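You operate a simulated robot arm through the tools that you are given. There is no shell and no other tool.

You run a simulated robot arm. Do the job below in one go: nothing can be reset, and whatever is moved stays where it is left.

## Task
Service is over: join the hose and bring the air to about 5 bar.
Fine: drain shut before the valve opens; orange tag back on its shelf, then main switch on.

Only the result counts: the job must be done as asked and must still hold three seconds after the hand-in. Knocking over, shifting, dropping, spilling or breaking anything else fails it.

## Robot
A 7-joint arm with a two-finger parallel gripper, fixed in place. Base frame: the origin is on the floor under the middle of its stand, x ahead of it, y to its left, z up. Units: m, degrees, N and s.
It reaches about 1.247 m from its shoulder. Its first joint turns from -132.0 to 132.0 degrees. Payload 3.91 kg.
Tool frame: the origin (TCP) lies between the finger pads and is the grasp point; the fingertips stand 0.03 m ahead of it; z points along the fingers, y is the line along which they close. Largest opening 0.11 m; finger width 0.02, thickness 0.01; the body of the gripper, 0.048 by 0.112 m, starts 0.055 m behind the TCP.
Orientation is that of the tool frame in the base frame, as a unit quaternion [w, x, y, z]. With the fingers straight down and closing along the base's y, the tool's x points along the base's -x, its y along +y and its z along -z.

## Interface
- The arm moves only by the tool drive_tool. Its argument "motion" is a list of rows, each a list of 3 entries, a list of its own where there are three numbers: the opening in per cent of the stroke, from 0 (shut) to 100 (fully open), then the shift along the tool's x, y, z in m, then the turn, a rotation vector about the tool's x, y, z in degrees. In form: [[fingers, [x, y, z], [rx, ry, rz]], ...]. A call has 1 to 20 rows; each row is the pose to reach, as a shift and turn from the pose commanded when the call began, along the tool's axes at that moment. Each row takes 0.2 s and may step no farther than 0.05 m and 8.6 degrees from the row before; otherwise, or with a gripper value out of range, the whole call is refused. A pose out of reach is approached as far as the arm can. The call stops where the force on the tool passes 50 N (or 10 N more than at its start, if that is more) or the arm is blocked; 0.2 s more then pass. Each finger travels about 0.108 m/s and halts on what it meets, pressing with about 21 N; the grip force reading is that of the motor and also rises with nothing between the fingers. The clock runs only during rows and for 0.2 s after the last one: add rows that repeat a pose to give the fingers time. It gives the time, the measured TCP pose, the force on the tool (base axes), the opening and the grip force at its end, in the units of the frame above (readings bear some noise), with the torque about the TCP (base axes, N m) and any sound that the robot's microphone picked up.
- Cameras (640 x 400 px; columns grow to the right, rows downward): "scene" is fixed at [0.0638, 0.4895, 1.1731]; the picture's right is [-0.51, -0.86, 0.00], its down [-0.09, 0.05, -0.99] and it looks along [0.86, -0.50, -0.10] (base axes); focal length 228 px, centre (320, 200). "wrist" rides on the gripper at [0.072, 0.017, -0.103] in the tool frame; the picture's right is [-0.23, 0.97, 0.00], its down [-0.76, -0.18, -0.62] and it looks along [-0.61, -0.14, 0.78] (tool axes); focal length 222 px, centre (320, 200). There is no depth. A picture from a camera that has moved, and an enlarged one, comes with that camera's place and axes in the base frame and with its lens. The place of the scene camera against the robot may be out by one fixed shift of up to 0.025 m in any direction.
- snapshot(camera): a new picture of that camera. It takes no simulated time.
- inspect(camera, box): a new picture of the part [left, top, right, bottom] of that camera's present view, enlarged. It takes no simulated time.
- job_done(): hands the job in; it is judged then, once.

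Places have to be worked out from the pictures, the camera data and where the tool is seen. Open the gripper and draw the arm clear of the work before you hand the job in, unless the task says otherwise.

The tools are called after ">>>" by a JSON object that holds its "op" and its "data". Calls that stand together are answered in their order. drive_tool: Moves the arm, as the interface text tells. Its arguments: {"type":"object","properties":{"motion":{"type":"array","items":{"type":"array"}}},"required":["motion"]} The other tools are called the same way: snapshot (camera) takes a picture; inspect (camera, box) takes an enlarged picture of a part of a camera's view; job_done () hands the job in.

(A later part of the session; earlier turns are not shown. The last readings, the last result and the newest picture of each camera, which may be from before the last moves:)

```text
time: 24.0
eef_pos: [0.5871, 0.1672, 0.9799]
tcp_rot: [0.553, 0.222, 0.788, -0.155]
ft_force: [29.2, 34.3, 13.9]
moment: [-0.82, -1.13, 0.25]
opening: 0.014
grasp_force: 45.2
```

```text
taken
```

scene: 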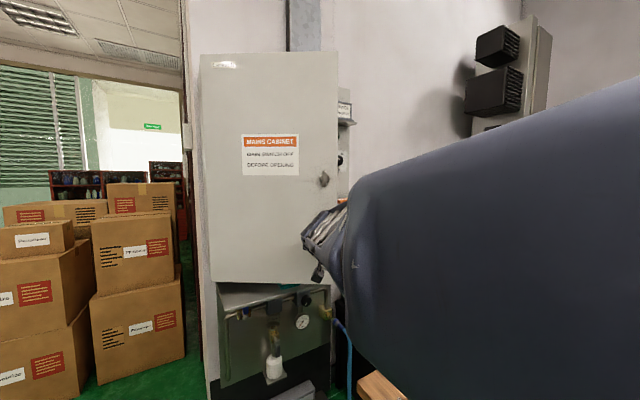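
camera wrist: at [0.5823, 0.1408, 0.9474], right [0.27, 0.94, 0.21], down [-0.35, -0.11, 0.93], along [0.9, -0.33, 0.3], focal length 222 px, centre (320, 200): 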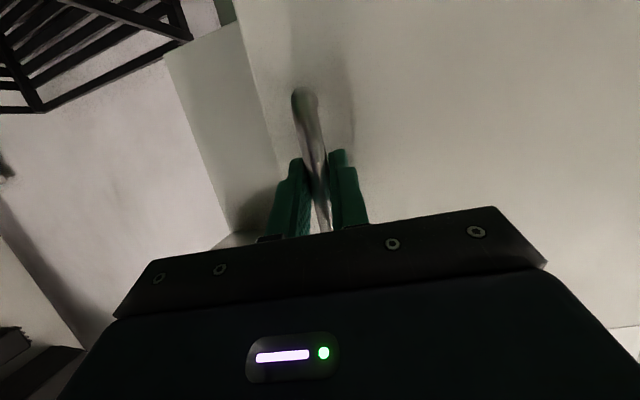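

Door is at ~30° (hinge fits at about (0.842, 0.467)); the 45 N load is radial, i.e. my commanded radius is a little large. I'll relieve it and continue 12° more.

>>> {"op": "drive_tool", "data": {"motion": [[0, [0, 0.0035, 0], [0, 0, 0]], [0, [0.0046, 0.006, -0.0127], [1.88, 0, 0.68]], [0, [0.0092, 0.0087, -0.0254], [3.76, 0, 1.37]], [0, [0.0138, 0.0122, -0.0379], [5.64, 0, 2.05]], [0, [0.0183, 0.0158, -0.0503], [7.52, 0, 2.74]], [0, [0.0228, 0.0202, -0.0626], [9.4, 0, 3.42]], [0, [0.0272, 0.0247, -0.0748], [11.28, 0, 4.1]]]}}

>>> {"op": "snapshot", "data": {"camera": "scene"}}

>>> {"op": "snapshot", "data": {"camera": "wrist"}}

```text
time: 25.6
eef_pos: [0.5318, 0.2281, 0.9797]
tcp_rot: [0.533, 0.304, 0.76, -0.213]
ft_force: [7.5, 7.1, 16.4]
moment: [-0.02, 0.03, 0.18]
opening: 0.0139
grasp_force: 45.2
```

```text
taken
```

scene: 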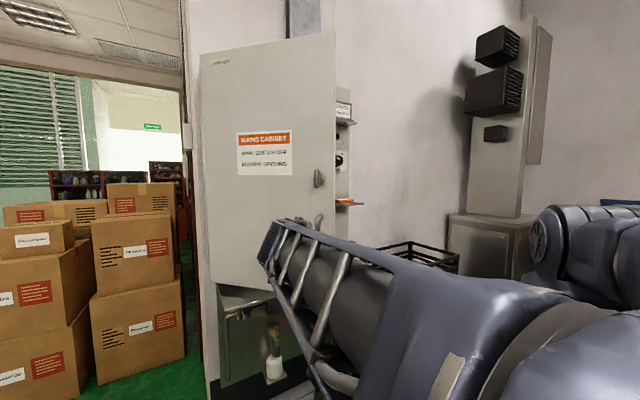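

```text
taken
camera wrist: at [0.4541, 0.3251, 0.947], right [0.73, 0.65, 0.21], down [-0.36, 0.1, 0.93], along [0.58, -0.75, 0.3], focal length 222 px, centre (320, 200)
```

wrist: 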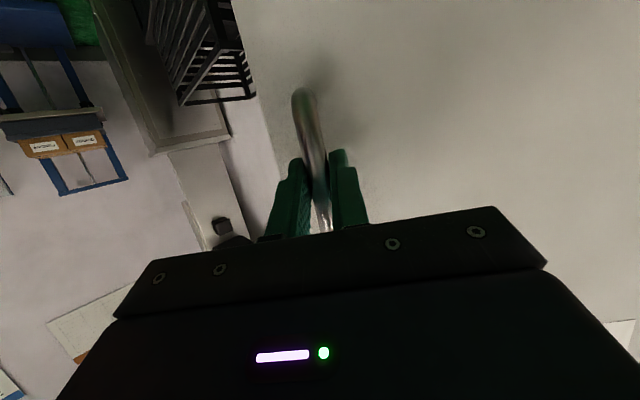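

Door at ~43° with low load. I'll keep pulling another 20°.

>>> {"op": "drive_tool", "data": {"motion": [[0, [0.0046, 0.0026, -0.0127], [1.88, 0, 0.68]], [0, [0.0092, 0.0055, -0.0254], [3.76, 0, 1.37]], [0, [0.0138, 0.0092, -0.0379], [5.64, 0, 2.05]], [0, [0.0183, 0.0128, -0.0503], [7.52, 0, 2.74]], [0, [0.0228, 0.0172, -0.0626], [9.4, 0, 3.42]], [0, [0.0272, 0.0217, -0.0748], [11.28, 0, 4.1]], [0, [0.0316, 0.0271, -0.0867], [13.16, 0, 4.79]], [0, [0.0359, 0.0325, -0.0986], [15.04, 0, 5.47]], [0, [0.0401, 0.0387, -0.1101], [16.92, 0, 6.15]], [0, [0.0442, 0.0449, -0.1216], [18.8, 0, 6.84]]]}}

>>> {"op": "snapshot", "data": {"camera": "scene"}}

```text
time: 26.8
eef_pos: [0.4964, 0.2858, 0.9793]
tcp_rot: [0.514, 0.367, 0.732, -0.255]
ft_force: [10.9, 6.2, -7.7]
moment: [0.01, 0.27, 0.26]
opening: 0.0139
grasp_force: 44.7
stopped in row 6: the force on the tool passed its limit at 52 N (the readings are from after the stop); the commanded pose is now the measured one
```

```text
taken
```

scene: 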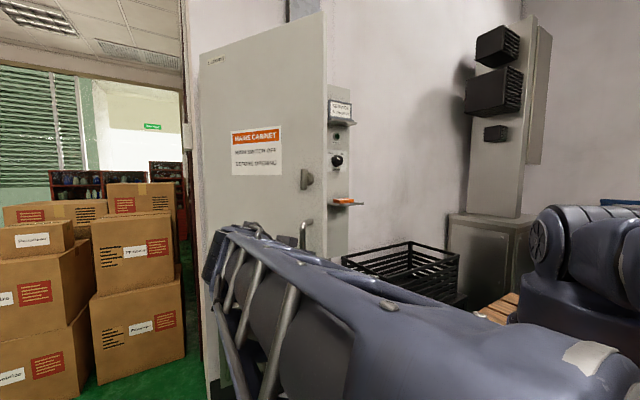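

Door is at roughly 53° — likely wide enough to look in. I'll release the handle and back straight off it.

>>> {"op": "drive_tool", "data": {"motion": [[40, [0, 0, 0], [0, 0, 0]], [60, [0, 0, 0], [0, 0, 0]], [60, [0, 0, -0.03], [0, 0, 0]], [60, [0, 0, -0.06], [0, 0, 0]], [60, [0, 0, -0.09], [0, 0, 0]]]}}

>>> {"op": "snapshot", "data": {"camera": "wrist"}}

>>> {"op": "snapshot", "data": {"camera": "scene"}}

```text
time: 28.0
eef_pos: [0.4452, 0.354, 1.0101]
tcp_rot: [0.513, 0.368, 0.732, -0.256]
ft_force: [0.6, -0.6, -1.0]
moment: [0.0, -0.01, 0.04]
opening: 0.0658
grasp_force: 0.0
```

```text
taken
camera wrist: at [0.3862, 0.4619, 0.9789], right [0.83, 0.52, 0.22], down [-0.34, 0.15, 0.93], along [0.45, -0.84, 0.3], focal length 222 px, centre (320, 200)
```

wrist: 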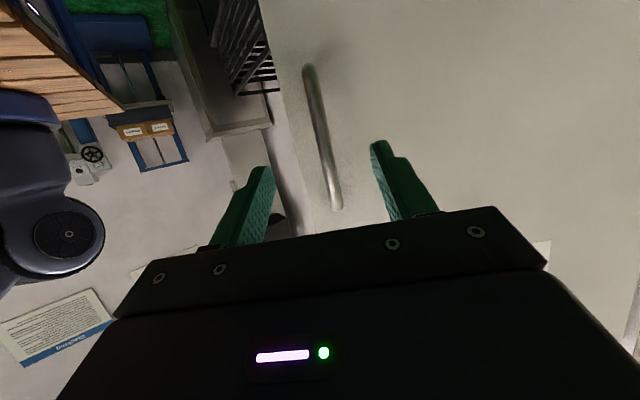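

```text
taken
```

scene: 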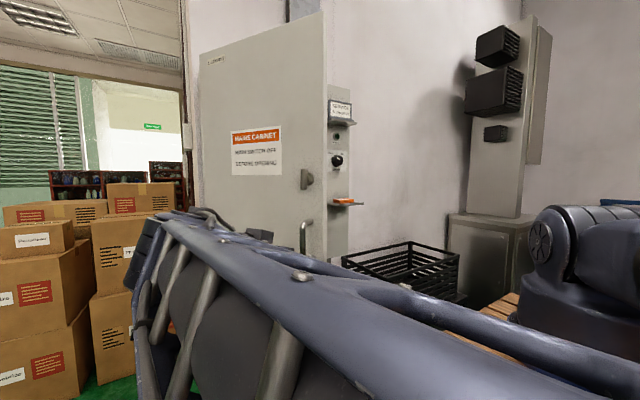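

There's a notice with text on the wall behind; it may explain where the tag belongs, so I'll zoom in to read it.

>>> {"op": "inspect", "data": {"camera": "wrist", "box": [0, 280, 120, 370]}}

>>> {"op": "inspect", "data": {"camera": "wrist", "box": [60, 90, 220, 190]}}

>>> {"op": "inspect", "data": {"camera": "scene", "box": [280, 80, 370, 260]}}

```text
4.44 times, centred on (60, 325) of wrist
camera zoom: at [0.3862, 0.4619, 0.9789], right [0.83, 0.52, 0.22], down [-0.34, 0.15, 0.93], along [0.45, -0.84, 0.3], focal length 987 px, centre (1476, -356)
```

zoom: 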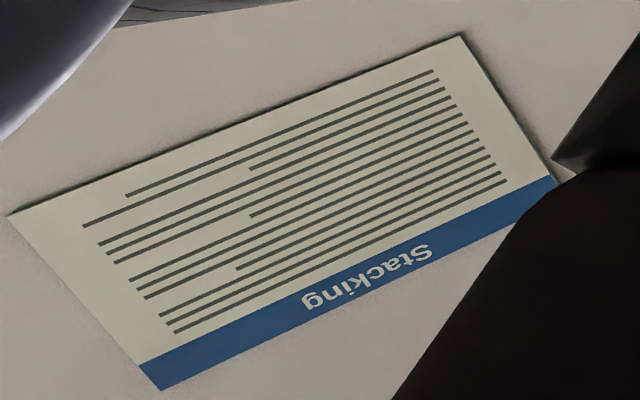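

```text
4.00 times, centred on (140, 140) of wrist
camera zoom: at [0.3862, 0.4619, 0.9789], right [0.83, 0.52, 0.22], down [-0.34, 0.15, 0.93], along [0.45, -0.84, 0.3], focal length 888 px, centre (1040, 440)
```

zoom: 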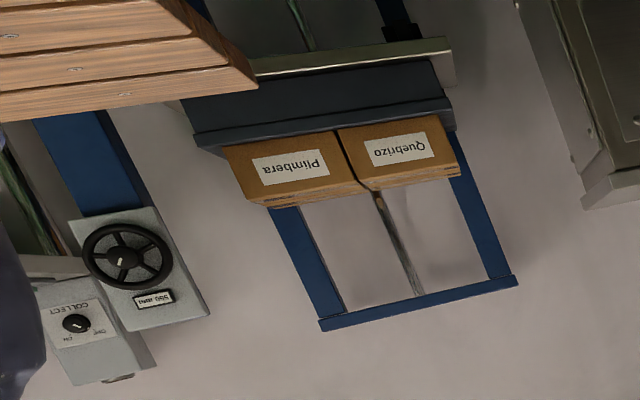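

```text
2.22 times, centred on (325, 170) of scene
camera zoom: at [0.0638, 0.4895, 1.1731], right [-0.51, -0.86, 0.0], down [-0.09, 0.05, -0.99], along [0.86, -0.5, -0.1], focal length 507 px, centre (309, 267)
```

zoom: 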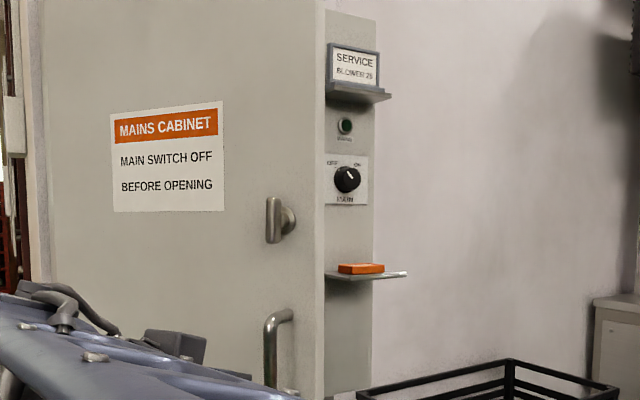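

Just decor. Now I'll raise the arm straight up beside the door before going around its edge to look inside.

>>> {"op": "drive_tool", "data": {"motion": [[60, [-0.0434, -0.0033, -0.0186], [0, 0, 0]], [60, [-0.0868, -0.0066, -0.0372], [0, 0, 0]], [60, [-0.1302, -0.0099, -0.0558], [0, 0, 0]], [60, [-0.1736, -0.0132, -0.0744], [0, 0, 0]], [60, [-0.217, -0.0165, -0.093], [0, 0, 0]], [60, [-0.2604, -0.0198, -0.1116], [0, 0, 0]], [60, [-0.3038, -0.0231, -0.1302], [0, 0, 0]]]}}

>>> {"op": "snapshot", "data": {"camera": "scene"}}

```text
time: 29.6
eef_pos: [0.4157, 0.3525, 1.3414]
tcp_rot: [0.513, 0.368, 0.732, -0.256]
ft_force: [-0.8, 0.2, 0.0]
moment: [-0.03, -0.01, 0.02]
opening: 0.0662
grasp_force: 0.2
```

```text
taken
```

scene: 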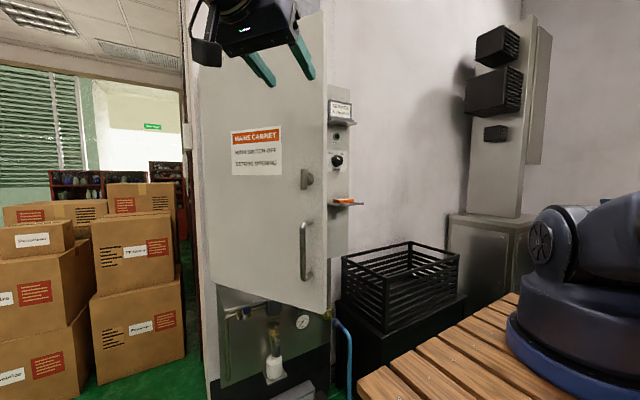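

Now I move around the door edge (which is near (0.51, 0.21)) to (0.40, 0.05, 1.38), turning to face +x and peer inside.

>>> {"op": "drive_tool", "data": {"motion": [[60, [-0.0147, -0.024, 0.0254], [-6.2, 0, -2.26]], [60, [-0.0293, -0.048, 0.0508], [-12.45, 0, -4.53]], [60, [-0.044, -0.072, 0.0761], [-18.7, 0, -6.8]], [60, [-0.0586, -0.096, 0.1015], [-24.9, 0, -9.05]], [60, [-0.0733, -0.12, 0.1269], [-31.1, 0, -11.3]], [60, [-0.0879, -0.144, 0.1523], [-37.35, 0, -13.6]], [60, [-0.1026, -0.168, 0.1776], [-43.6, 0, -15.8]], [60, [-0.1172, -0.192, 0.203], [-49.8, 0, -18.1]]]}}

>>> {"op": "snapshot", "data": {"camera": "wrist"}}

>>> {"op": "snapshot", "data": {"camera": "scene"}}

```text
time: 31.2
eef_pos: [0.456, 0.0467, 1.365]
tcp_rot: [0.557, 0.135, 0.813, -0.098]
ft_force: [0.4, 0.3, -0.7]
moment: [0.0, 0.01, 0.02]
opening: 0.0659
grasp_force: 0.1
stopped in row 8: the arm was blocked; the commanded pose is now the measured one
```

```text
taken
camera wrist: at [0.3447, 0.1029, 1.3358], right [0.4, 0.89, 0.2], down [-0.34, -0.06, 0.94], along [0.85, -0.44, 0.28], focal length 222 px, centre (320, 200)
```

wrist: 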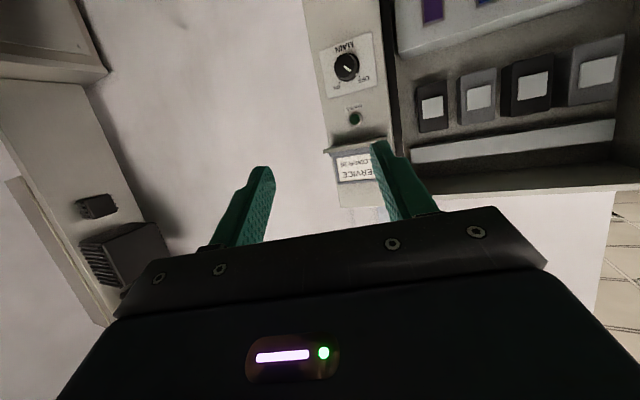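

```text
taken
```

scene: 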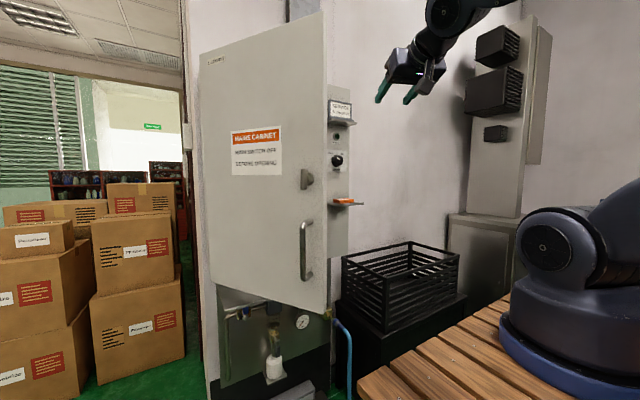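

I can see inside the cabinet now. I'll zoom into the interior.

>>> {"op": "inspect", "data": {"camera": "wrist", "box": [300, 0, 640, 210]}}

>>> {"op": "inspect", "data": {"camera": "wrist", "box": [380, 0, 520, 90]}}

```text
1.88 times, centred on (470, 105) of wrist
camera zoom: at [0.3447, 0.1029, 1.3358], right [0.4, 0.89, 0.2], down [-0.34, -0.06, 0.94], along [0.85, -0.44, 0.28], focal length 418 px, centre (38, 379)
```

zoom: 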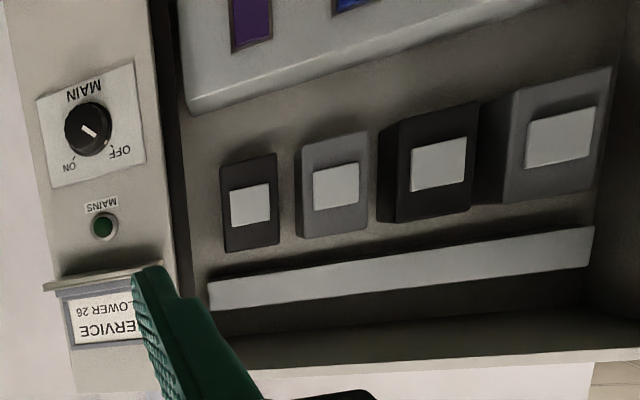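

```text
4.44 times, centred on (450, 45) of wrist
camera zoom: at [0.3447, 0.1029, 1.3358], right [0.4, 0.89, 0.2], down [-0.34, -0.06, 0.94], along [0.85, -0.44, 0.28], focal length 987 px, centre (-258, 889)
```

zoom: 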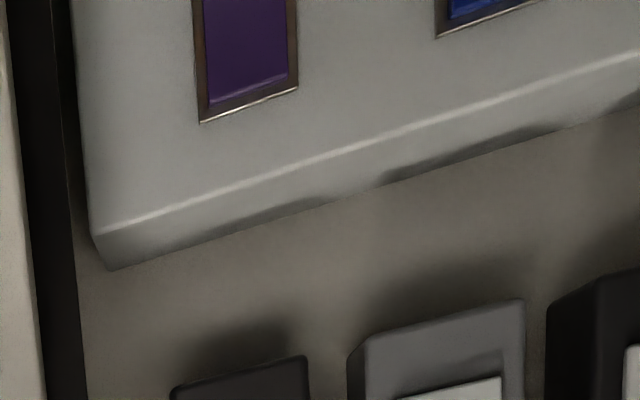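

There are breakers and a panel with coloured windows; I need to see the lower interior. I'll pitch the tool down further so the camera looks lower.

>>> {"op": "drive_tool", "data": {"motion": [[60, [0, 0, 0], [0, 8, 0]], [60, [0, 0, 0], [0, 16, 0]], [60, [0, 0, 0], [0, 24, 0]], [60, [0, 0, 0], [0, 32, 0]], [60, [0, 0, 0], [0, 40, 0]]]}}

>>> {"op": "snapshot", "data": {"camera": "wrist"}}

```text
time: 32.4
eef_pos: [0.4325, 0.0452, 1.3728]
tcp_rot: [0.253, 0.155, 0.954, -0.041]
ft_force: [0.2, 0.6, 0.3]
moment: [0.0, -0.02, -0.03]
opening: 0.0661
grasp_force: 0.1
```

```text
taken
camera wrist: at [0.3292, 0.0977, 1.428], right [0.49, 0.86, 0.11], down [0.28, -0.28, 0.92], along [0.82, -0.42, -0.38], focal length 222 px, centre (320, 200)
```

wrist: 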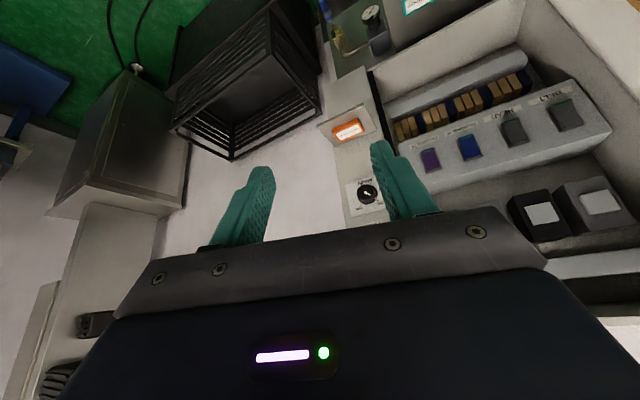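

More of the interior is visible. Zooming in.

>>> {"op": "inspect", "data": {"camera": "wrist", "box": [370, 40, 620, 200]}}

>>> {"op": "inspect", "data": {"camera": "wrist", "box": [310, 0, 560, 160]}}

>>> {"op": "inspect", "data": {"camera": "wrist", "box": [500, 0, 640, 110]}}

```text
2.50 times, centred on (495, 120) of wrist
camera zoom: at [0.3292, 0.0977, 1.428], right [0.49, 0.86, 0.11], down [0.28, -0.28, 0.92], along [0.82, -0.42, -0.38], focal length 555 px, centre (-118, 400)
```

zoom: 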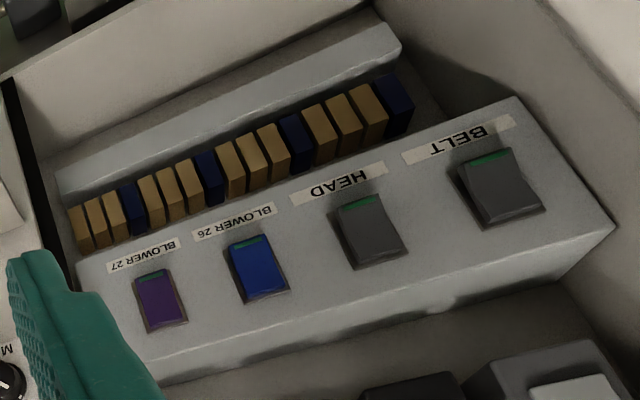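

```text
2.50 times, centred on (435, 80) of wrist
camera zoom: at [0.3292, 0.0977, 1.428], right [0.49, 0.86, 0.11], down [0.28, -0.28, 0.92], along [0.82, -0.42, -0.38], focal length 555 px, centre (32, 500)
```

zoom: 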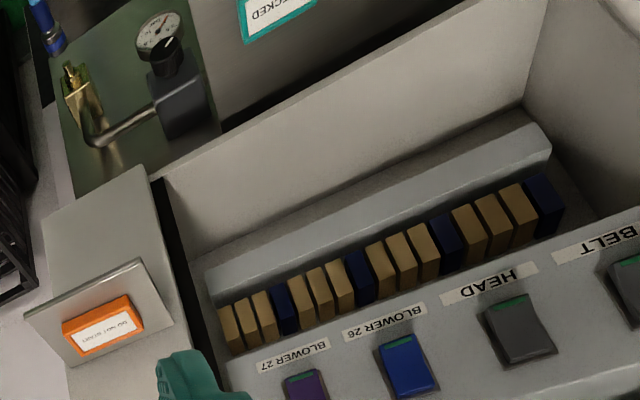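

```text
3.64 times, centred on (570, 55) of wrist
camera zoom: at [0.3292, 0.0977, 1.428], right [0.49, 0.86, 0.11], down [0.28, -0.28, 0.92], along [0.82, -0.42, -0.38], focal length 808 px, centre (-589, 727)
```

zoom: 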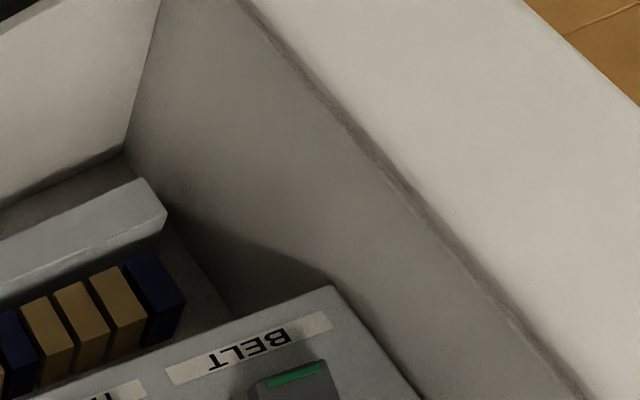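

The cabinet interior holds breakers and labelled rockers (BLOWER 26/27, HEAD, BELT) but no obvious tag shelf so far. I'll yaw toward +y to see the door's inner face and the left inner wall.

>>> {"op": "drive_tool", "data": {"motion": [[60, [-0.0034, -0.0119, 0.002], [-3.72, 0, -6.51]], [60, [-0.0069, -0.0237, 0.0039], [-7.44, 0, -13.02]], [60, [-0.0103, -0.0356, 0.0059], [-11.15, 0, -19.53]], [60, [-0.0138, -0.0475, 0.0079], [-14.87, 0, -26.04]], [60, [-0.0172, -0.0593, 0.0098], [-18.6, 0, -32.55]], [60, [-0.0206, -0.0712, 0.0118], [-22.3, 0, -39.06]], [60, [-0.0241, -0.083, 0.0137], [-26, 0, -45.57]], [60, [-0.0275, -0.0949, 0.0157], [-29.7, 0, -52.1]]]}}

>>> {"op": "snapshot", "data": {"camera": "wrist"}}

>>> {"op": "snapshot", "data": {"camera": "scene"}}

```text
time: 34.2
eef_pos: [0.4337, -0.0566, 1.3733]
tcp_rot: [0.239, -0.344, 0.904, 0.09]
ft_force: [-0.4, -0.1, -0.1]
moment: [-0.03, -0.01, 0.0]
opening: 0.066
grasp_force: 0.0
```

```text
taken
camera wrist: at [0.3358, -0.118, 1.428], right [-0.5, 0.86, 0.11], down [0.38, 0.1, 0.92], along [0.78, 0.5, -0.38], focal length 222 px, centre (320, 200)
```

wrist: 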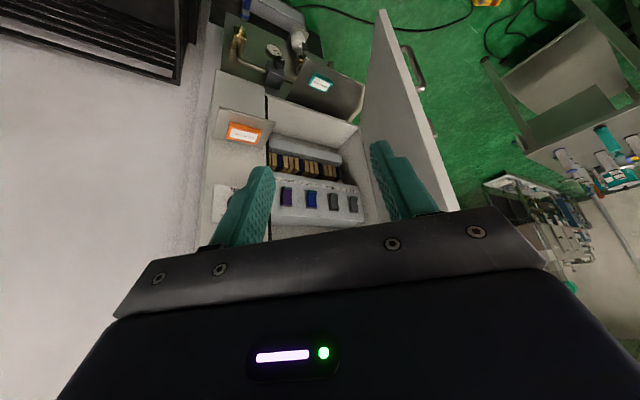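

```text
taken
```

scene: 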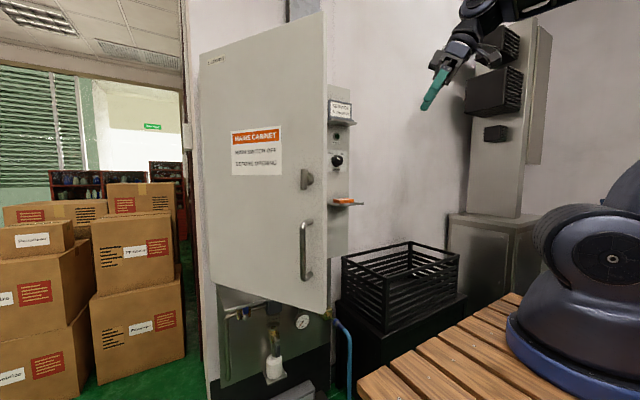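

The door's inner face looks plain. I'll zoom around this view to be sure nothing is mounted there, and look at the air panel and background.

>>> {"op": "inspect", "data": {"camera": "wrist", "box": [200, 0, 460, 215]}}

>>> {"op": "inspect", "data": {"camera": "wrist", "box": [460, 0, 640, 270]}}

>>> {"op": "inspect", "data": {"camera": "wrist", "box": [215, 0, 345, 100]}}

```text
1.86 times, centred on (330, 108) of wrist
camera zoom: at [0.3358, -0.118, 1.428], right [-0.5, 0.86, 0.11], down [0.38, 0.1, 0.92], along [0.78, 0.5, -0.38], focal length 413 px, centre (301, 372)
```

zoom: 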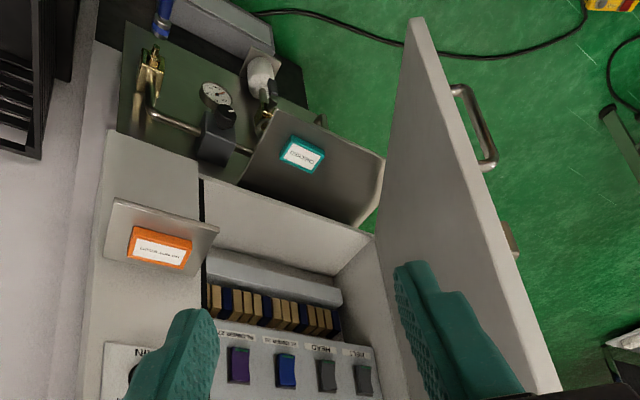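

```text
1.48 times, centred on (550, 135) of wrist
camera zoom: at [0.3358, -0.118, 1.428], right [-0.5, 0.86, 0.11], down [0.38, 0.1, 0.92], along [0.78, 0.5, -0.38], focal length 329 px, centre (-21, 296)
```

zoom: 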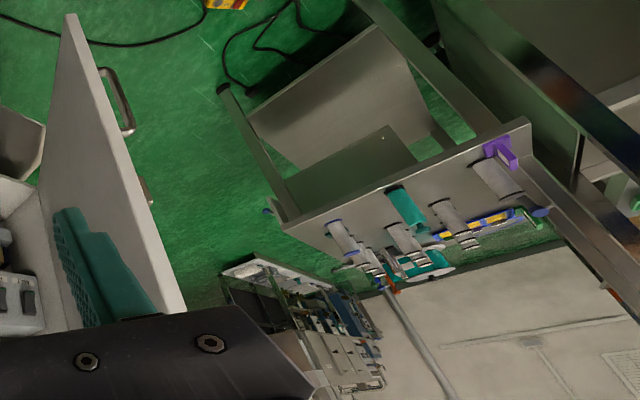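

```text
4.00 times, centred on (280, 50) of wrist
camera zoom: at [0.3358, -0.118, 1.428], right [-0.5, 0.86, 0.11], down [0.38, 0.1, 0.92], along [0.78, 0.5, -0.38], focal length 888 px, centre (480, 800)
```

zoom: 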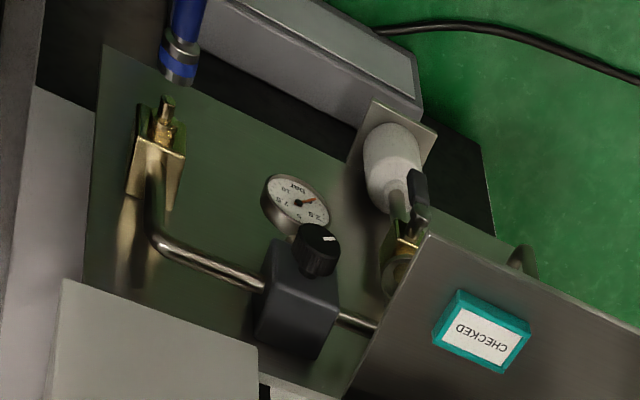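

No tag shelf inside the door or on it. Before deciding, I want a look from above at the upper shelf with the SERVICE sign (is there room/marking for a tag?), so I'll raise the arm and pitch up a bit.

>>> {"op": "drive_tool", "data": {"motion": [[60, [-0.0198, 0, -0.0348], [0, -5, 0]], [60, [-0.0395, 0, -0.0697], [0, -10, 0]], [60, [-0.0593, 0, -0.1045], [0, -15, 0]], [60, [-0.079, 0, -0.1394], [0, -20, 0]], [60, [-0.0988, 0, -0.1742], [0, -25, 0]]]}}

>>> {"op": "snapshot", "data": {"camera": "wrist"}}

```text
time: 35.4
eef_pos: [0.4319, -0.0552, 1.5739]
tcp_rot: [0.43, -0.316, 0.83, 0.163]
ft_force: [1.3, 0.4, 0.7]
moment: [-0.03, -0.02, -0.04]
opening: 0.0659
grasp_force: 0.0
```

```text
taken
camera wrist: at [0.3255, -0.1266, 1.575], right [-0.55, 0.82, 0.18], down [0.06, -0.18, 0.98], along [0.83, 0.55, 0.05], focal length 222 px, centre (320, 200)
```

wrist: 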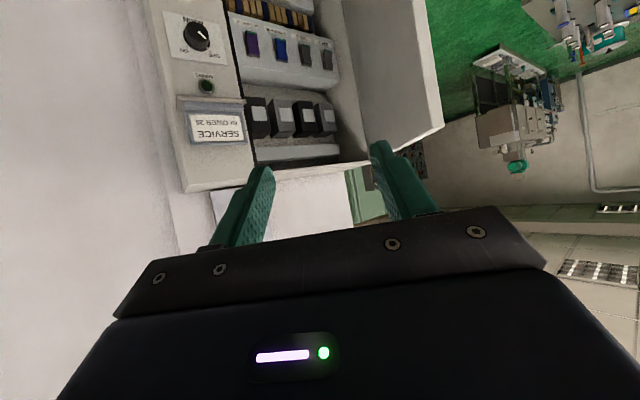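

>>> {"op": "inspect", "data": {"camera": "wrist", "box": [150, 0, 270, 200]}}

>>> {"op": "inspect", "data": {"camera": "wrist", "box": [170, 85, 250, 150]}}

>>> {"op": "inspect", "data": {"camera": "wrist", "box": [220, 0, 440, 170]}}

```text
2.00 times, centred on (210, 100) of wrist
camera zoom: at [0.3255, -0.1266, 1.575], right [-0.55, 0.82, 0.18], down [0.06, -0.18, 0.98], along [0.83, 0.55, 0.05], focal length 444 px, centre (540, 400)
```

zoom: 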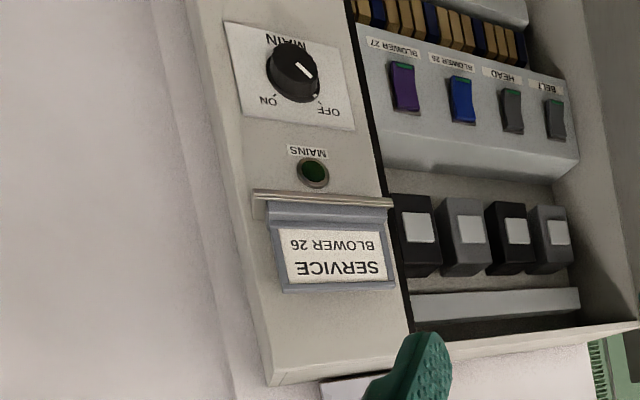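

```text
6.15 times, centred on (210, 118) of wrist
camera zoom: at [0.3255, -0.1266, 1.575], right [-0.55, 0.82, 0.18], down [0.06, -0.18, 0.98], along [0.83, 0.55, 0.05], focal length 1367 px, centre (997, 708)
```

zoom: 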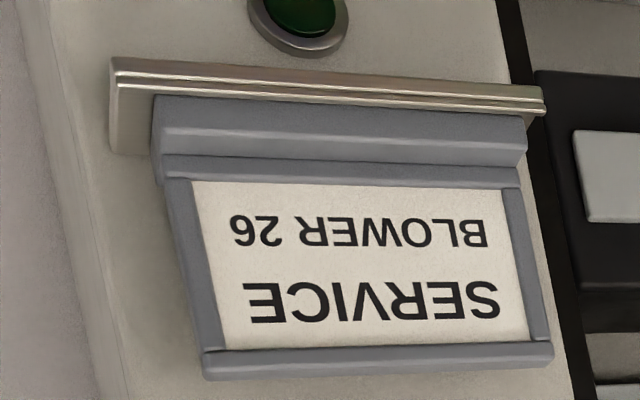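

```text
2.35 times, centred on (330, 85) of wrist
camera zoom: at [0.3255, -0.1266, 1.575], right [-0.55, 0.82, 0.18], down [0.06, -0.18, 0.98], along [0.83, 0.55, 0.05], focal length 523 px, centre (296, 471)
```

zoom: 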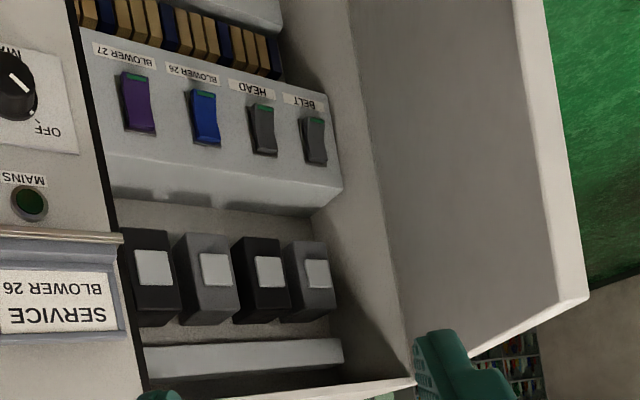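

The SERVICE sign fills the upper shelf; the only tag-sized free-standing shelf is the one under the main switch, and the orange tag already lies on it. So the tag is on its shelf. I'll close the cabinet again before anything else; first retrace my path.

>>> {"op": "drive_tool", "data": {"motion": [[60, [0.0327, 0, 0.0231], [0, 5, 0]], [60, [0.0654, 0, 0.0462], [0, 10, 0]], [60, [0.098, 0, 0.0693], [0, 15, 0]], [60, [0.1307, 0, 0.0924], [0, 20, 0]], [60, [0.1634, 0, 0.1155], [0, 25, 0]]]}}

>>> {"op": "drive_tool", "data": {"motion": [[60, [-0.0072, 0.0093, 0.0041], [3.71, 0, 6.53]], [60, [-0.0145, 0.0187, 0.0082], [7.41, 0, 13.07]], [60, [-0.0217, 0.028, 0.0123], [11.12, 0, 19.6]], [60, [-0.029, 0.0373, 0.0164], [14.8, 0, 26.1]], [60, [-0.0362, 0.0467, 0.0204], [18.5, 0, 32.7]], [60, [-0.0434, 0.056, 0.0245], [22.2, 0, 39.2]], [60, [-0.0507, 0.0654, 0.0286], [25.9, 0, 45.7]], [60, [-0.0579, 0.0747, 0.0327], [29.65, 0, 52.26]]]}}

```text
time: 36.6
eef_pos: [0.432, -0.055, 1.3739]
tcp_rot: [0.24, -0.343, 0.904, 0.09]
ft_force: [-0.6, 0.6, -0.5]
moment: [-0.02, 0.03, -0.01]
opening: 0.0658
grasp_force: 0.1
```

```text
time: 38.4
eef_pos: [0.4325, 0.0444, 1.3741]
tcp_rot: [0.253, 0.157, 0.954, -0.04]
ft_force: [-0.2, -0.5, 0.1]
moment: [0.05, 0.04, 0.02]
opening: 0.0661
grasp_force: 0.1
```

Retraced as planned. Now back around the door edge to the outside of the door.

>>> {"op": "drive_tool", "data": {"motion": [[60, [0.0142, 0.0357, -0.0038], [3.37, -4.87, 2.87]], [60, [0.0283, 0.0715, -0.0075], [6.75, -9.75, 5.75]], [60, [0.0425, 0.1072, -0.0113], [10.1, -14.6, 8.6]], [60, [0.0566, 0.1429, -0.015], [13.5, -19.5, 11.5]], [60, [0.0708, 0.1786, -0.0188], [16.9, -24.4, 14.4]], [60, [0.085, 0.2144, -0.0226], [20.2, -29.2, 17.2]], [60, [0.0991, 0.2501, -0.0263], [23.6, -34.1, 20.1]], [60, [0.1133, 0.2858, -0.0301], [27, -39, 23]]]}}

>>> {"op": "snapshot", "data": {"camera": "wrist"}}

>>> {"op": "snapshot", "data": {"camera": "scene"}}

```text
time: 40.2
eef_pos: [0.4166, 0.3509, 1.3443]
tcp_rot: [0.513, 0.37, 0.732, -0.255]
ft_force: [-0.1, 0.2, 0.2]
moment: [0.03, 0.05, 0.06]
opening: 0.066
grasp_force: 0.0
```

```text
taken
camera wrist: at [0.3569, 0.4599, 1.3121], right [0.83, 0.52, 0.22], down [-0.34, 0.15, 0.93], along [0.45, -0.84, 0.3], focal length 222 px, centre (320, 200)
```

wrist: 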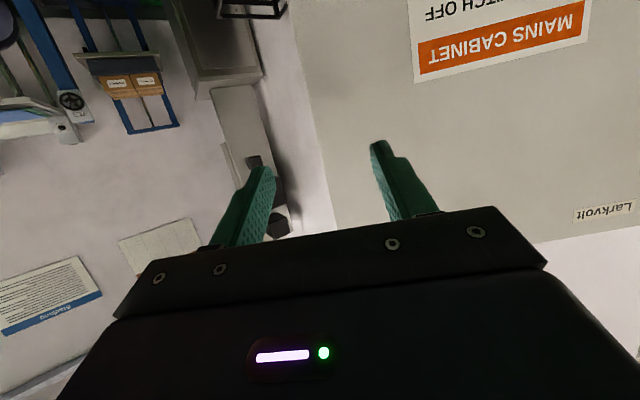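

```text
taken
```

scene: 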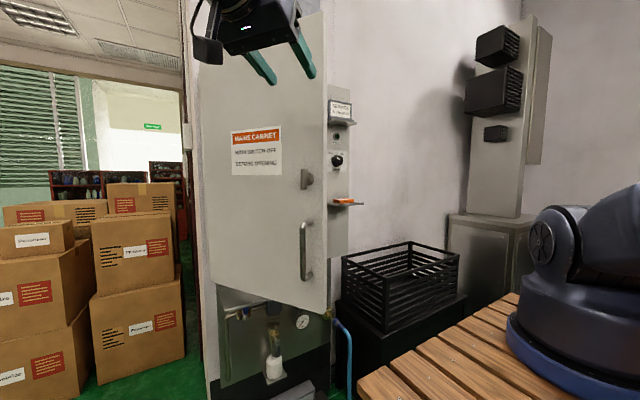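

Back outside the door. I'll lower again to the handle height along the same line.

>>> {"op": "drive_tool", "data": {"motion": [[60, [0.0434, 0.0033, 0.0186], [0, 0, 0]], [60, [0.0868, 0.0066, 0.0372], [0, 0, 0]], [60, [0.1302, 0.0099, 0.0558], [0, 0, 0]], [60, [0.1736, 0.0132, 0.0744], [0, 0, 0]], [60, [0.217, 0.0165, 0.093], [0, 0, 0]], [60, [0.2604, 0.0198, 0.1116], [0, 0, 0]], [60, [0.306, 0.0231, 0.1312], [0, 0, 0]]]}}

>>> {"op": "snapshot", "data": {"camera": "wrist"}}

```text
time: 41.8
eef_pos: [0.4463, 0.3525, 1.0109]
tcp_rot: [0.513, 0.369, 0.732, -0.255]
ft_force: [-0.7, -0.3, -1.0]
moment: [0.01, -0.01, -0.01]
opening: 0.0662
grasp_force: 0.1
```

```text
taken
camera wrist: at [0.3864, 0.4596, 0.9786], right [0.83, 0.52, 0.22], down [-0.34, 0.15, 0.93], along [0.45, -0.84, 0.3], focal length 222 px, centre (320, 200)
```

wrist: 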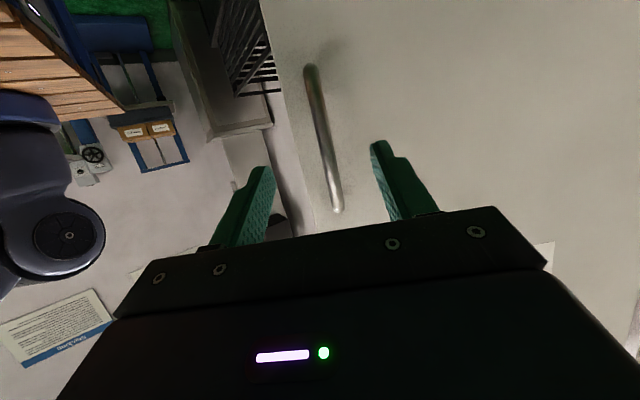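

The handle is where I left it relative to the gripper. I'll advance 9 cm and clamp it.

>>> {"op": "drive_tool", "data": {"motion": [[60, [0, 0, 0.03], [0, 0, 0]], [60, [0, 0, 0.06], [0, 0, 0]], [60, [0, 0, 0.09], [0, 0, 0]], [30, [0, 0, 0.09], [0, 0, 0]], [0, [0, 0, 0.09], [0, 0, 0]], [0, [0, 0, 0.09], [0, 0, 0]]]}}

```text
time: 43.2
eef_pos: [0.4976, 0.2848, 0.9813]
tcp_rot: [0.512, 0.368, 0.733, -0.255]
ft_force: [18.4, 8.6, -0.4]
moment: [0.08, 0.35, 0.16]
opening: 0.0142
grasp_force: 44.6
```

Clamped. I'll push the door closed along the arc, first 20°.

>>> {"op": "drive_tool", "data": {"motion": [[0, [-0.0046, -0.0017, 0.0127], [-1.88, 0, -0.68]], [0, [-0.0092, -0.0033, 0.0254], [-3.76, 0, -1.37]], [0, [-0.0139, -0.004, 0.0381], [-5.64, 0, -2.05]], [0, [-0.0185, -0.0046, 0.0509], [-7.52, 0, -2.74]], [0, [-0.0232, -0.0044, 0.0637], [-9.4, 0, -3.42]], [0, [-0.0278, -0.0041, 0.0765], [-11.28, 0, -4.1]], [0, [-0.0325, -0.0029, 0.0892], [-13.16, 0, -4.79]], [0, [-0.0371, -0.0016, 0.1019], [-15.04, 0, -5.47]], [0, [-0.0417, 0.0005, 0.1146], [-16.92, 0, -6.15]], [0, [-0.0463, 0.0027, 0.1272], [-18.8, 0, -6.84]]]}}

```text
time: 45.4
eef_pos: [0.578, 0.1743, 0.9802]
tcp_rot: [0.55, 0.237, 0.784, -0.163]
ft_force: [-32.7, -36.0, 12.2]
moment: [-0.01, 0.76, -0.26]
opening: 0.0139
grasp_force: 45.1
```

All handle positions fit a hinge at (0.828, 0.4405) with radius 0.3645, so I'll use that, first relieving the radial load, and close another 24°.

>>> {"op": "drive_tool", "data": {"motion": [[0, [0, -0.0045, 0], [0, 0, 0]], [0, [-0.0042, -0.0064, 0.0116], [-1.88, 0, -0.68]], [0, [-0.0084, -0.008, 0.0231], [-3.76, 0, -1.37]], [0, [-0.0128, -0.009, 0.035], [-5.64, 0, -2.05]], [0, [-0.0171, -0.0097, 0.047], [-7.52, 0, -2.74]], [0, [-0.0215, -0.0098, 0.059], [-9.4, 0, -3.42]], [0, [-0.0259, -0.0096, 0.0711], [-11.28, 0, -4.1]], [0, [-0.0302, -0.009, 0.083], [-13.16, 0, -4.79]], [0, [-0.0345, -0.0079, 0.0948], [-15.04, 0, -5.47]], [0, [-0.0389, -0.0062, 0.1067], [-16.92, 0, -6.15]], [0, [-0.0432, -0.0042, 0.1186], [-18.8, 0, -6.84]], [0, [-0.0475, -0.0017, 0.1303], [-20.7, 0, -7.5]], [0, [-0.0517, 0.0011, 0.142], [-22.56, 0, -8.2]]]}}

```text
time: 48.2
eef_pos: [0.7085, 0.096, 0.9812]
tcp_rot: [0.573, 0.068, 0.816, -0.045]
ft_force: [7.5, 24.3, 23.0]
moment: [-0.1, 0.33, 0.25]
opening: 0.0141
grasp_force: 45.1
```

About 10.6° left to close. I'll relieve the small vertical load and finish closing the door.

>>> {"op": "drive_tool", "data": {"motion": [[0, [-0.0019, 0.0022, -0.0007], [0, 0, 0]], [0, [-0.0062, 0.0003, 0.0111], [-1.88, 0, -0.68]], [0, [-0.0105, -0.0013, 0.023], [-3.76, 0, -1.37]], [0, [-0.0149, -0.0024, 0.0349], [-5.64, 0, -2.05]], [0, [-0.0192, -0.003, 0.0469], [-7.52, 0, -2.74]], [0, [-0.022, -0.0032, 0.0545], [-8.7, 0, -3.17]], [0, [-0.0249, -0.0031, 0.0625], [-8.7, 0, -3.17]], [0, [-0.026, -0.003, 0.0655], [-8.7, 0, -3.17]]]}}

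>>> {"op": "snapshot", "data": {"camera": "wrist"}}

>>> {"op": "snapshot", "data": {"camera": "scene"}}

```text
time: 50.0
eef_pos: [0.7766, 0.0797, 0.9823]
tcp_rot: [0.574, 0.002, 0.819, 0.001]
ft_force: [-1.3, -11.5, -36.0]
moment: [-0.24, -0.06, 0.02]
opening: 0.0138
grasp_force: 44.5
```

```text
taken
camera wrist: at [0.654, 0.0977, 0.9491], right [0.08, 0.97, 0.22], down [-0.33, -0.18, 0.93], along [0.94, -0.14, 0.3], focal length 222 px, centre (320, 200)
```

wrist: 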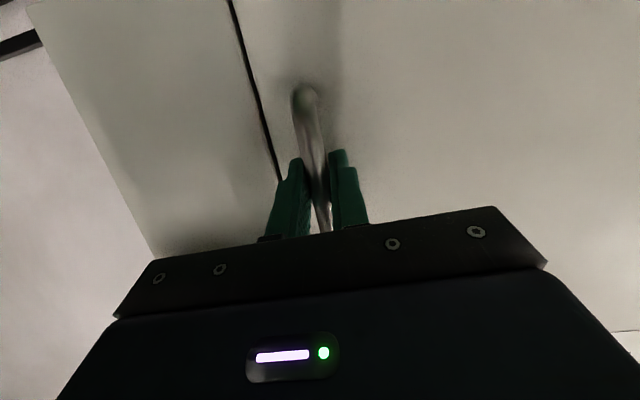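

```text
taken
```

scene: 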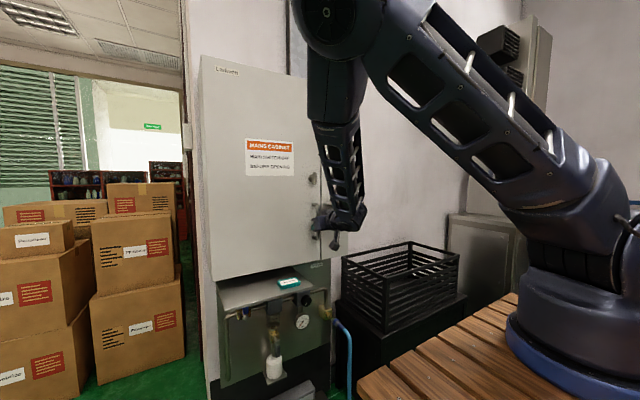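

The door is shut again (handle back at x≈0.776). I'll release and back off.

>>> {"op": "drive_tool", "data": {"motion": [[25, [0, 0, 0], [0, 0, 0]], [60, [0, 0, 0], [0, 0, 0]], [60, [0, 0, -0.04], [0, 0, 0]], [60, [0, 0, -0.08], [0, 0, 0]], [60, [0, 0, -0.1], [0, 0, 0]]]}}

>>> {"op": "drive_tool", "data": {"motion": [[60, [-0.035, 0.002, -0.0128], [0, -4, 0]], [60, [-0.07, 0.004, -0.0256], [0, -8, 0]], [60, [-0.105, 0.006, -0.0384], [0, -12, 0]], [60, [-0.128, 0.008, -0.0466], [0, -16, 0]], [60, [-0.128, 0.008, -0.0466], [0, -20, 0]]]}}

>>> {"op": "snapshot", "data": {"camera": "wrist"}}

>>> {"op": "snapshot", "data": {"camera": "scene"}}

```text
time: 51.2
eef_pos: [0.6819, 0.0803, 1.0178]
tcp_rot: [0.575, 0.0, 0.818, 0.003]
ft_force: [0.0, 0.1, -0.4]
moment: [0.05, -0.01, -0.03]
opening: 0.0662
grasp_force: 0.1
```

```text
time: 52.4
eef_pos: [0.682, 0.0889, 1.1537]
tcp_rot: [0.708, 0.001, 0.706, 0.002]
ft_force: [1.1, 0.0, -0.2]
moment: [0.02, -0.02, 0.0]
opening: 0.0662
grasp_force: 0.0
```

```text
taken
camera wrist: at [0.5785, 0.1059, 1.0818], right [0.0, 0.97, 0.23], down [-0.63, -0.18, 0.76], along [0.78, -0.14, 0.61], focal length 222 px, centre (320, 200)
```

wrist: 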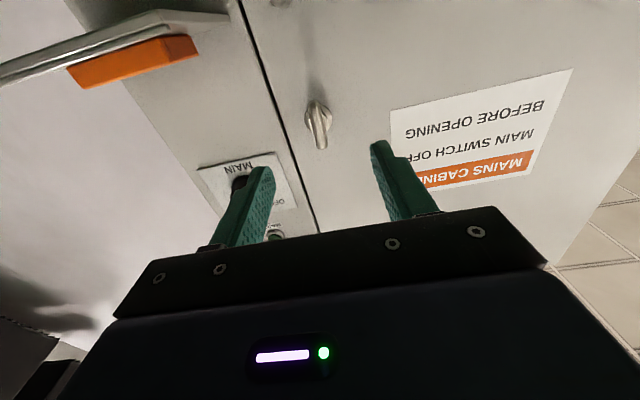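

```text
taken
```

scene: 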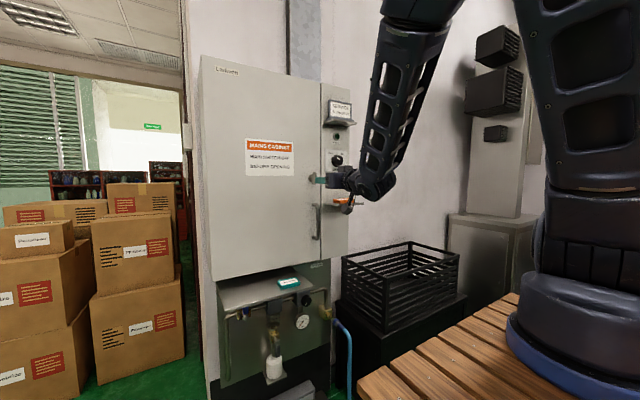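

Door closed. Now the latch: I'll advance on the vertical T-bar and grip it to turn it back to horizontal.

>>> {"op": "drive_tool", "data": {"motion": [[60, [-0.003, -0.001, 0.03], [0, 0, 0]], [60, [-0.006, -0.003, 0.06], [0, 0, 0]], [60, [-0.0063, -0.003, 0.094], [0, 0, 0]], [30, [-0.0063, -0.003, 0.094], [0, 0, 0]], [0, [-0.0063, -0.003, 0.094], [0, 0, 0]], [0, [-0.0063, -0.003, 0.094], [0, 0, 0]]]}}

```text
time: 53.8
eef_pos: [0.7739, 0.0848, 1.1613]
tcp_rot: [0.708, 0.001, 0.707, 0.001]
ft_force: [0.6, -1.7, 0.7]
moment: [0.05, 0.43, -0.14]
opening: 0.0116
grasp_force: 45.0
```

Good centred grip. Turning the latch clockwise back to horizontal in two stages.

>>> {"op": "drive_tool", "data": {"motion": [[0, [0, 0, 0], [0, 0, 6]], [0, [0, 0, 0], [0, 0, 12]], [0, [0, 0, 0], [0, 0, 18]], [0, [0, 0, 0], [0, 0, 24]], [0, [0, 0, 0], [0, 0, 30]], [0, [0, 0, 0], [0, 0, 36]], [0, [0, 0, 0], [0, 0, 42]], [0, [0, 0, 0], [0, 0, 48]]]}}

>>> {"op": "drive_tool", "data": {"motion": [[0, [0, 0, 0], [0, 0, 6]], [0, [0, 0, 0], [0, 0, 12]], [0, [0, 0, 0], [0, 0, 18]], [0, [0, 0, 0], [0, 0, 24]], [0, [0, 0, 0], [0, 0, 30]], [0, [0, 0, 0], [0, 0, 36]], [0, [0, 0, 0], [0, 0, 41]]]}}

```text
time: 55.6
eef_pos: [0.7764, 0.0849, 1.1596]
tcp_rot: [0.647, 0.289, 0.644, 0.29]
ft_force: [-5.5, -7.3, 17.6]
moment: [-0.03, -0.41, -0.35]
opening: 0.0118
grasp_force: 45.2
```

```text
time: 57.2
eef_pos: [0.7747, 0.0839, 1.1598]
tcp_rot: [0.504, 0.497, 0.502, 0.497]
ft_force: [-7.6, -12.4, 8.9]
moment: [0.01, -0.07, -0.62]
opening: 0.0118
grasp_force: 45.2
```

The latch is at ~89°. One more degree, then release and back off to check.

>>> {"op": "drive_tool", "data": {"motion": [[0, [0, 0, 0], [0, 0, 1.2]], [30, [0, 0, 0], [0, 0, 1.2]], [60, [0, 0, 0], [0, 0, 1.2]], [60, [0, 0, -0.04], [0, 0, 1.2]], [60, [0, 0, -0.08], [0, 0, 1.2]], [60, [0, 0, -0.1], [0, 0, 1.2]]]}}

>>> {"op": "snapshot", "data": {"camera": "wrist"}}

>>> {"op": "inspect", "data": {"camera": "scene", "box": [270, 80, 370, 260]}}

```text
time: 58.6
eef_pos: [0.6752, 0.0844, 1.1592]
tcp_rot: [0.498, 0.501, 0.498, 0.502]
ft_force: [-0.3, 0.7, -0.5]
moment: [0.0, 0.06, 0.0]
opening: 0.0659
grasp_force: 0.0
```

```text
taken
camera wrist: at [0.5719, 0.1578, 1.1768], right [0.0, -0.23, 0.97], down [-0.62, -0.76, -0.18], along [0.78, -0.61, -0.14], focal length 222 px, centre (320, 200)
```

wrist: 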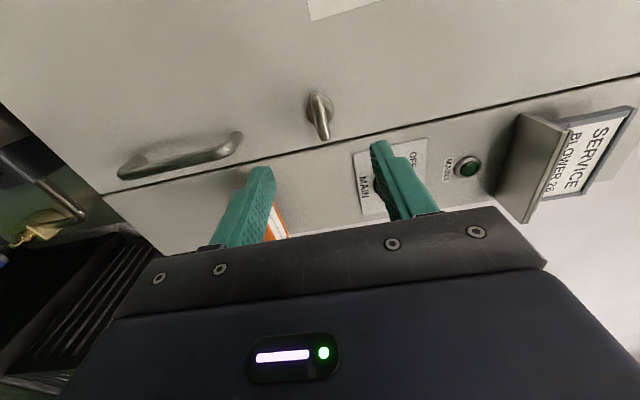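

```text
2.22 times, centred on (320, 170) of scene
camera zoom: at [0.0638, 0.4895, 1.1731], right [-0.51, -0.86, 0.0], down [-0.09, 0.05, -0.99], along [0.86, -0.5, -0.1], focal length 507 px, centre (320, 267)
```

zoom: 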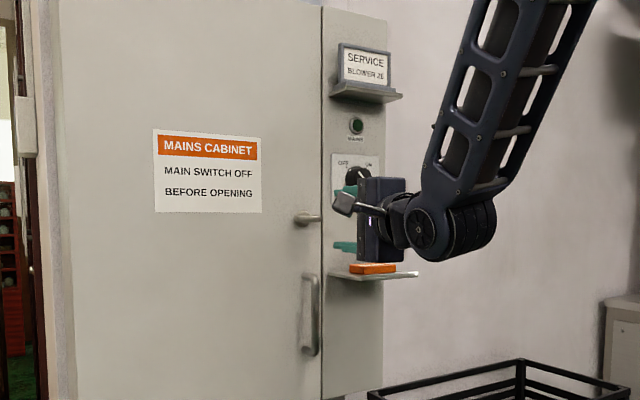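

Door latched as found. Now to the air line. I'll roll the gripper back, move left of the handle and go down in front of the panel to look at the valve, drain and hose from the front.

>>> {"op": "drive_tool", "data": {"motion": [[60, [0.008, -0.004, -0.002], [0, 0, -8.2]], [60, [0.016, -0.008, -0.004], [0, 0, -16.4]], [60, [0.024, -0.012, -0.006], [0, 0, -24.6]], [60, [0.032, -0.016, -0.008], [0, 0, -32.8]], [60, [0.04, -0.02, -0.01], [0, 0, -41]], [60, [0.05, -0.025, -0.01], [0, 0, -49.2]], [60, [0.06, -0.03, -0.01], [0, 0, -57.4]], [60, [0.07, -0.035, -0.01], [0, 0, -65.6]], [60, [0.08, -0.04, -0.01], [0, 0, -73.8]], [60, [0.09, -0.045, -0.01], [0, 0, -82]], [60, [0.1, -0.05, -0.01], [0, 0, -90]]]}}

>>> {"op": "drive_tool", "data": {"motion": [[60, [0.03, 0, 0], [0, 6, 0]], [60, [0.06, 0, 0], [0, 12, 0]], [60, [0.09, 0, 0], [0, 18, 0]], [60, [0.12, 0, -0.005], [0, 24, 0]], [60, [0.15, 0, -0.01], [0, 30, 0]], [60, [0.18, 0, -0.02], [0, 36, 0]], [60, [0.21, 0, -0.03], [0, 42, 0]], [60, [0.24, 0, -0.04], [0, 48, 0]]]}}

>>> {"op": "snapshot", "data": {"camera": "wrist"}}

>>> {"op": "snapshot", "data": {"camera": "scene"}}

```text
time: 61.0
eef_pos: [0.6659, 0.1852, 1.1107]
tcp_rot: [0.708, 0.002, 0.706, 0.002]
ft_force: [0.4, 0.8, 0.6]
moment: [0.0, 0.01, 0.01]
opening: 0.066
grasp_force: 0.0
```

```text
time: 62.8
eef_pos: [0.6258, 0.1864, 0.8685]
tcp_rot: [0.358, 0.001, 0.934, 0.004]
ft_force: [0.4, 0.7, 0.5]
moment: [0.04, -0.02, -0.03]
opening: 0.0661
grasp_force: 0.0
```

```text
taken
camera wrist: at [0.5034, 0.204, 0.8976], right [0.17, 0.97, 0.16], down [0.15, -0.19, 0.97], along [0.97, -0.14, -0.18], focal length 222 px, centre (320, 200)
```

wrist: 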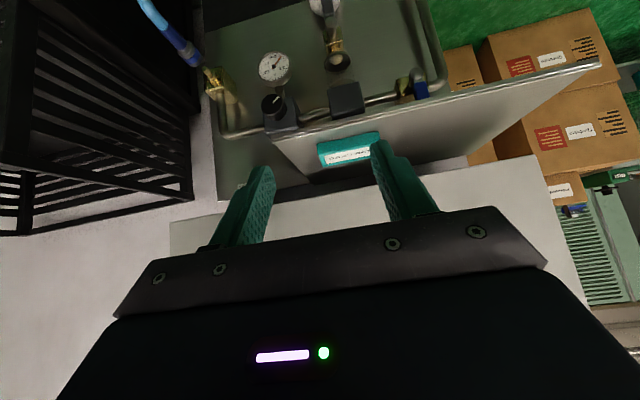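

```text
taken
```

scene: 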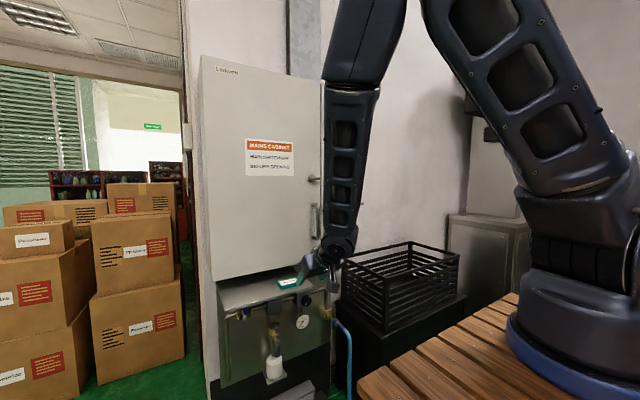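

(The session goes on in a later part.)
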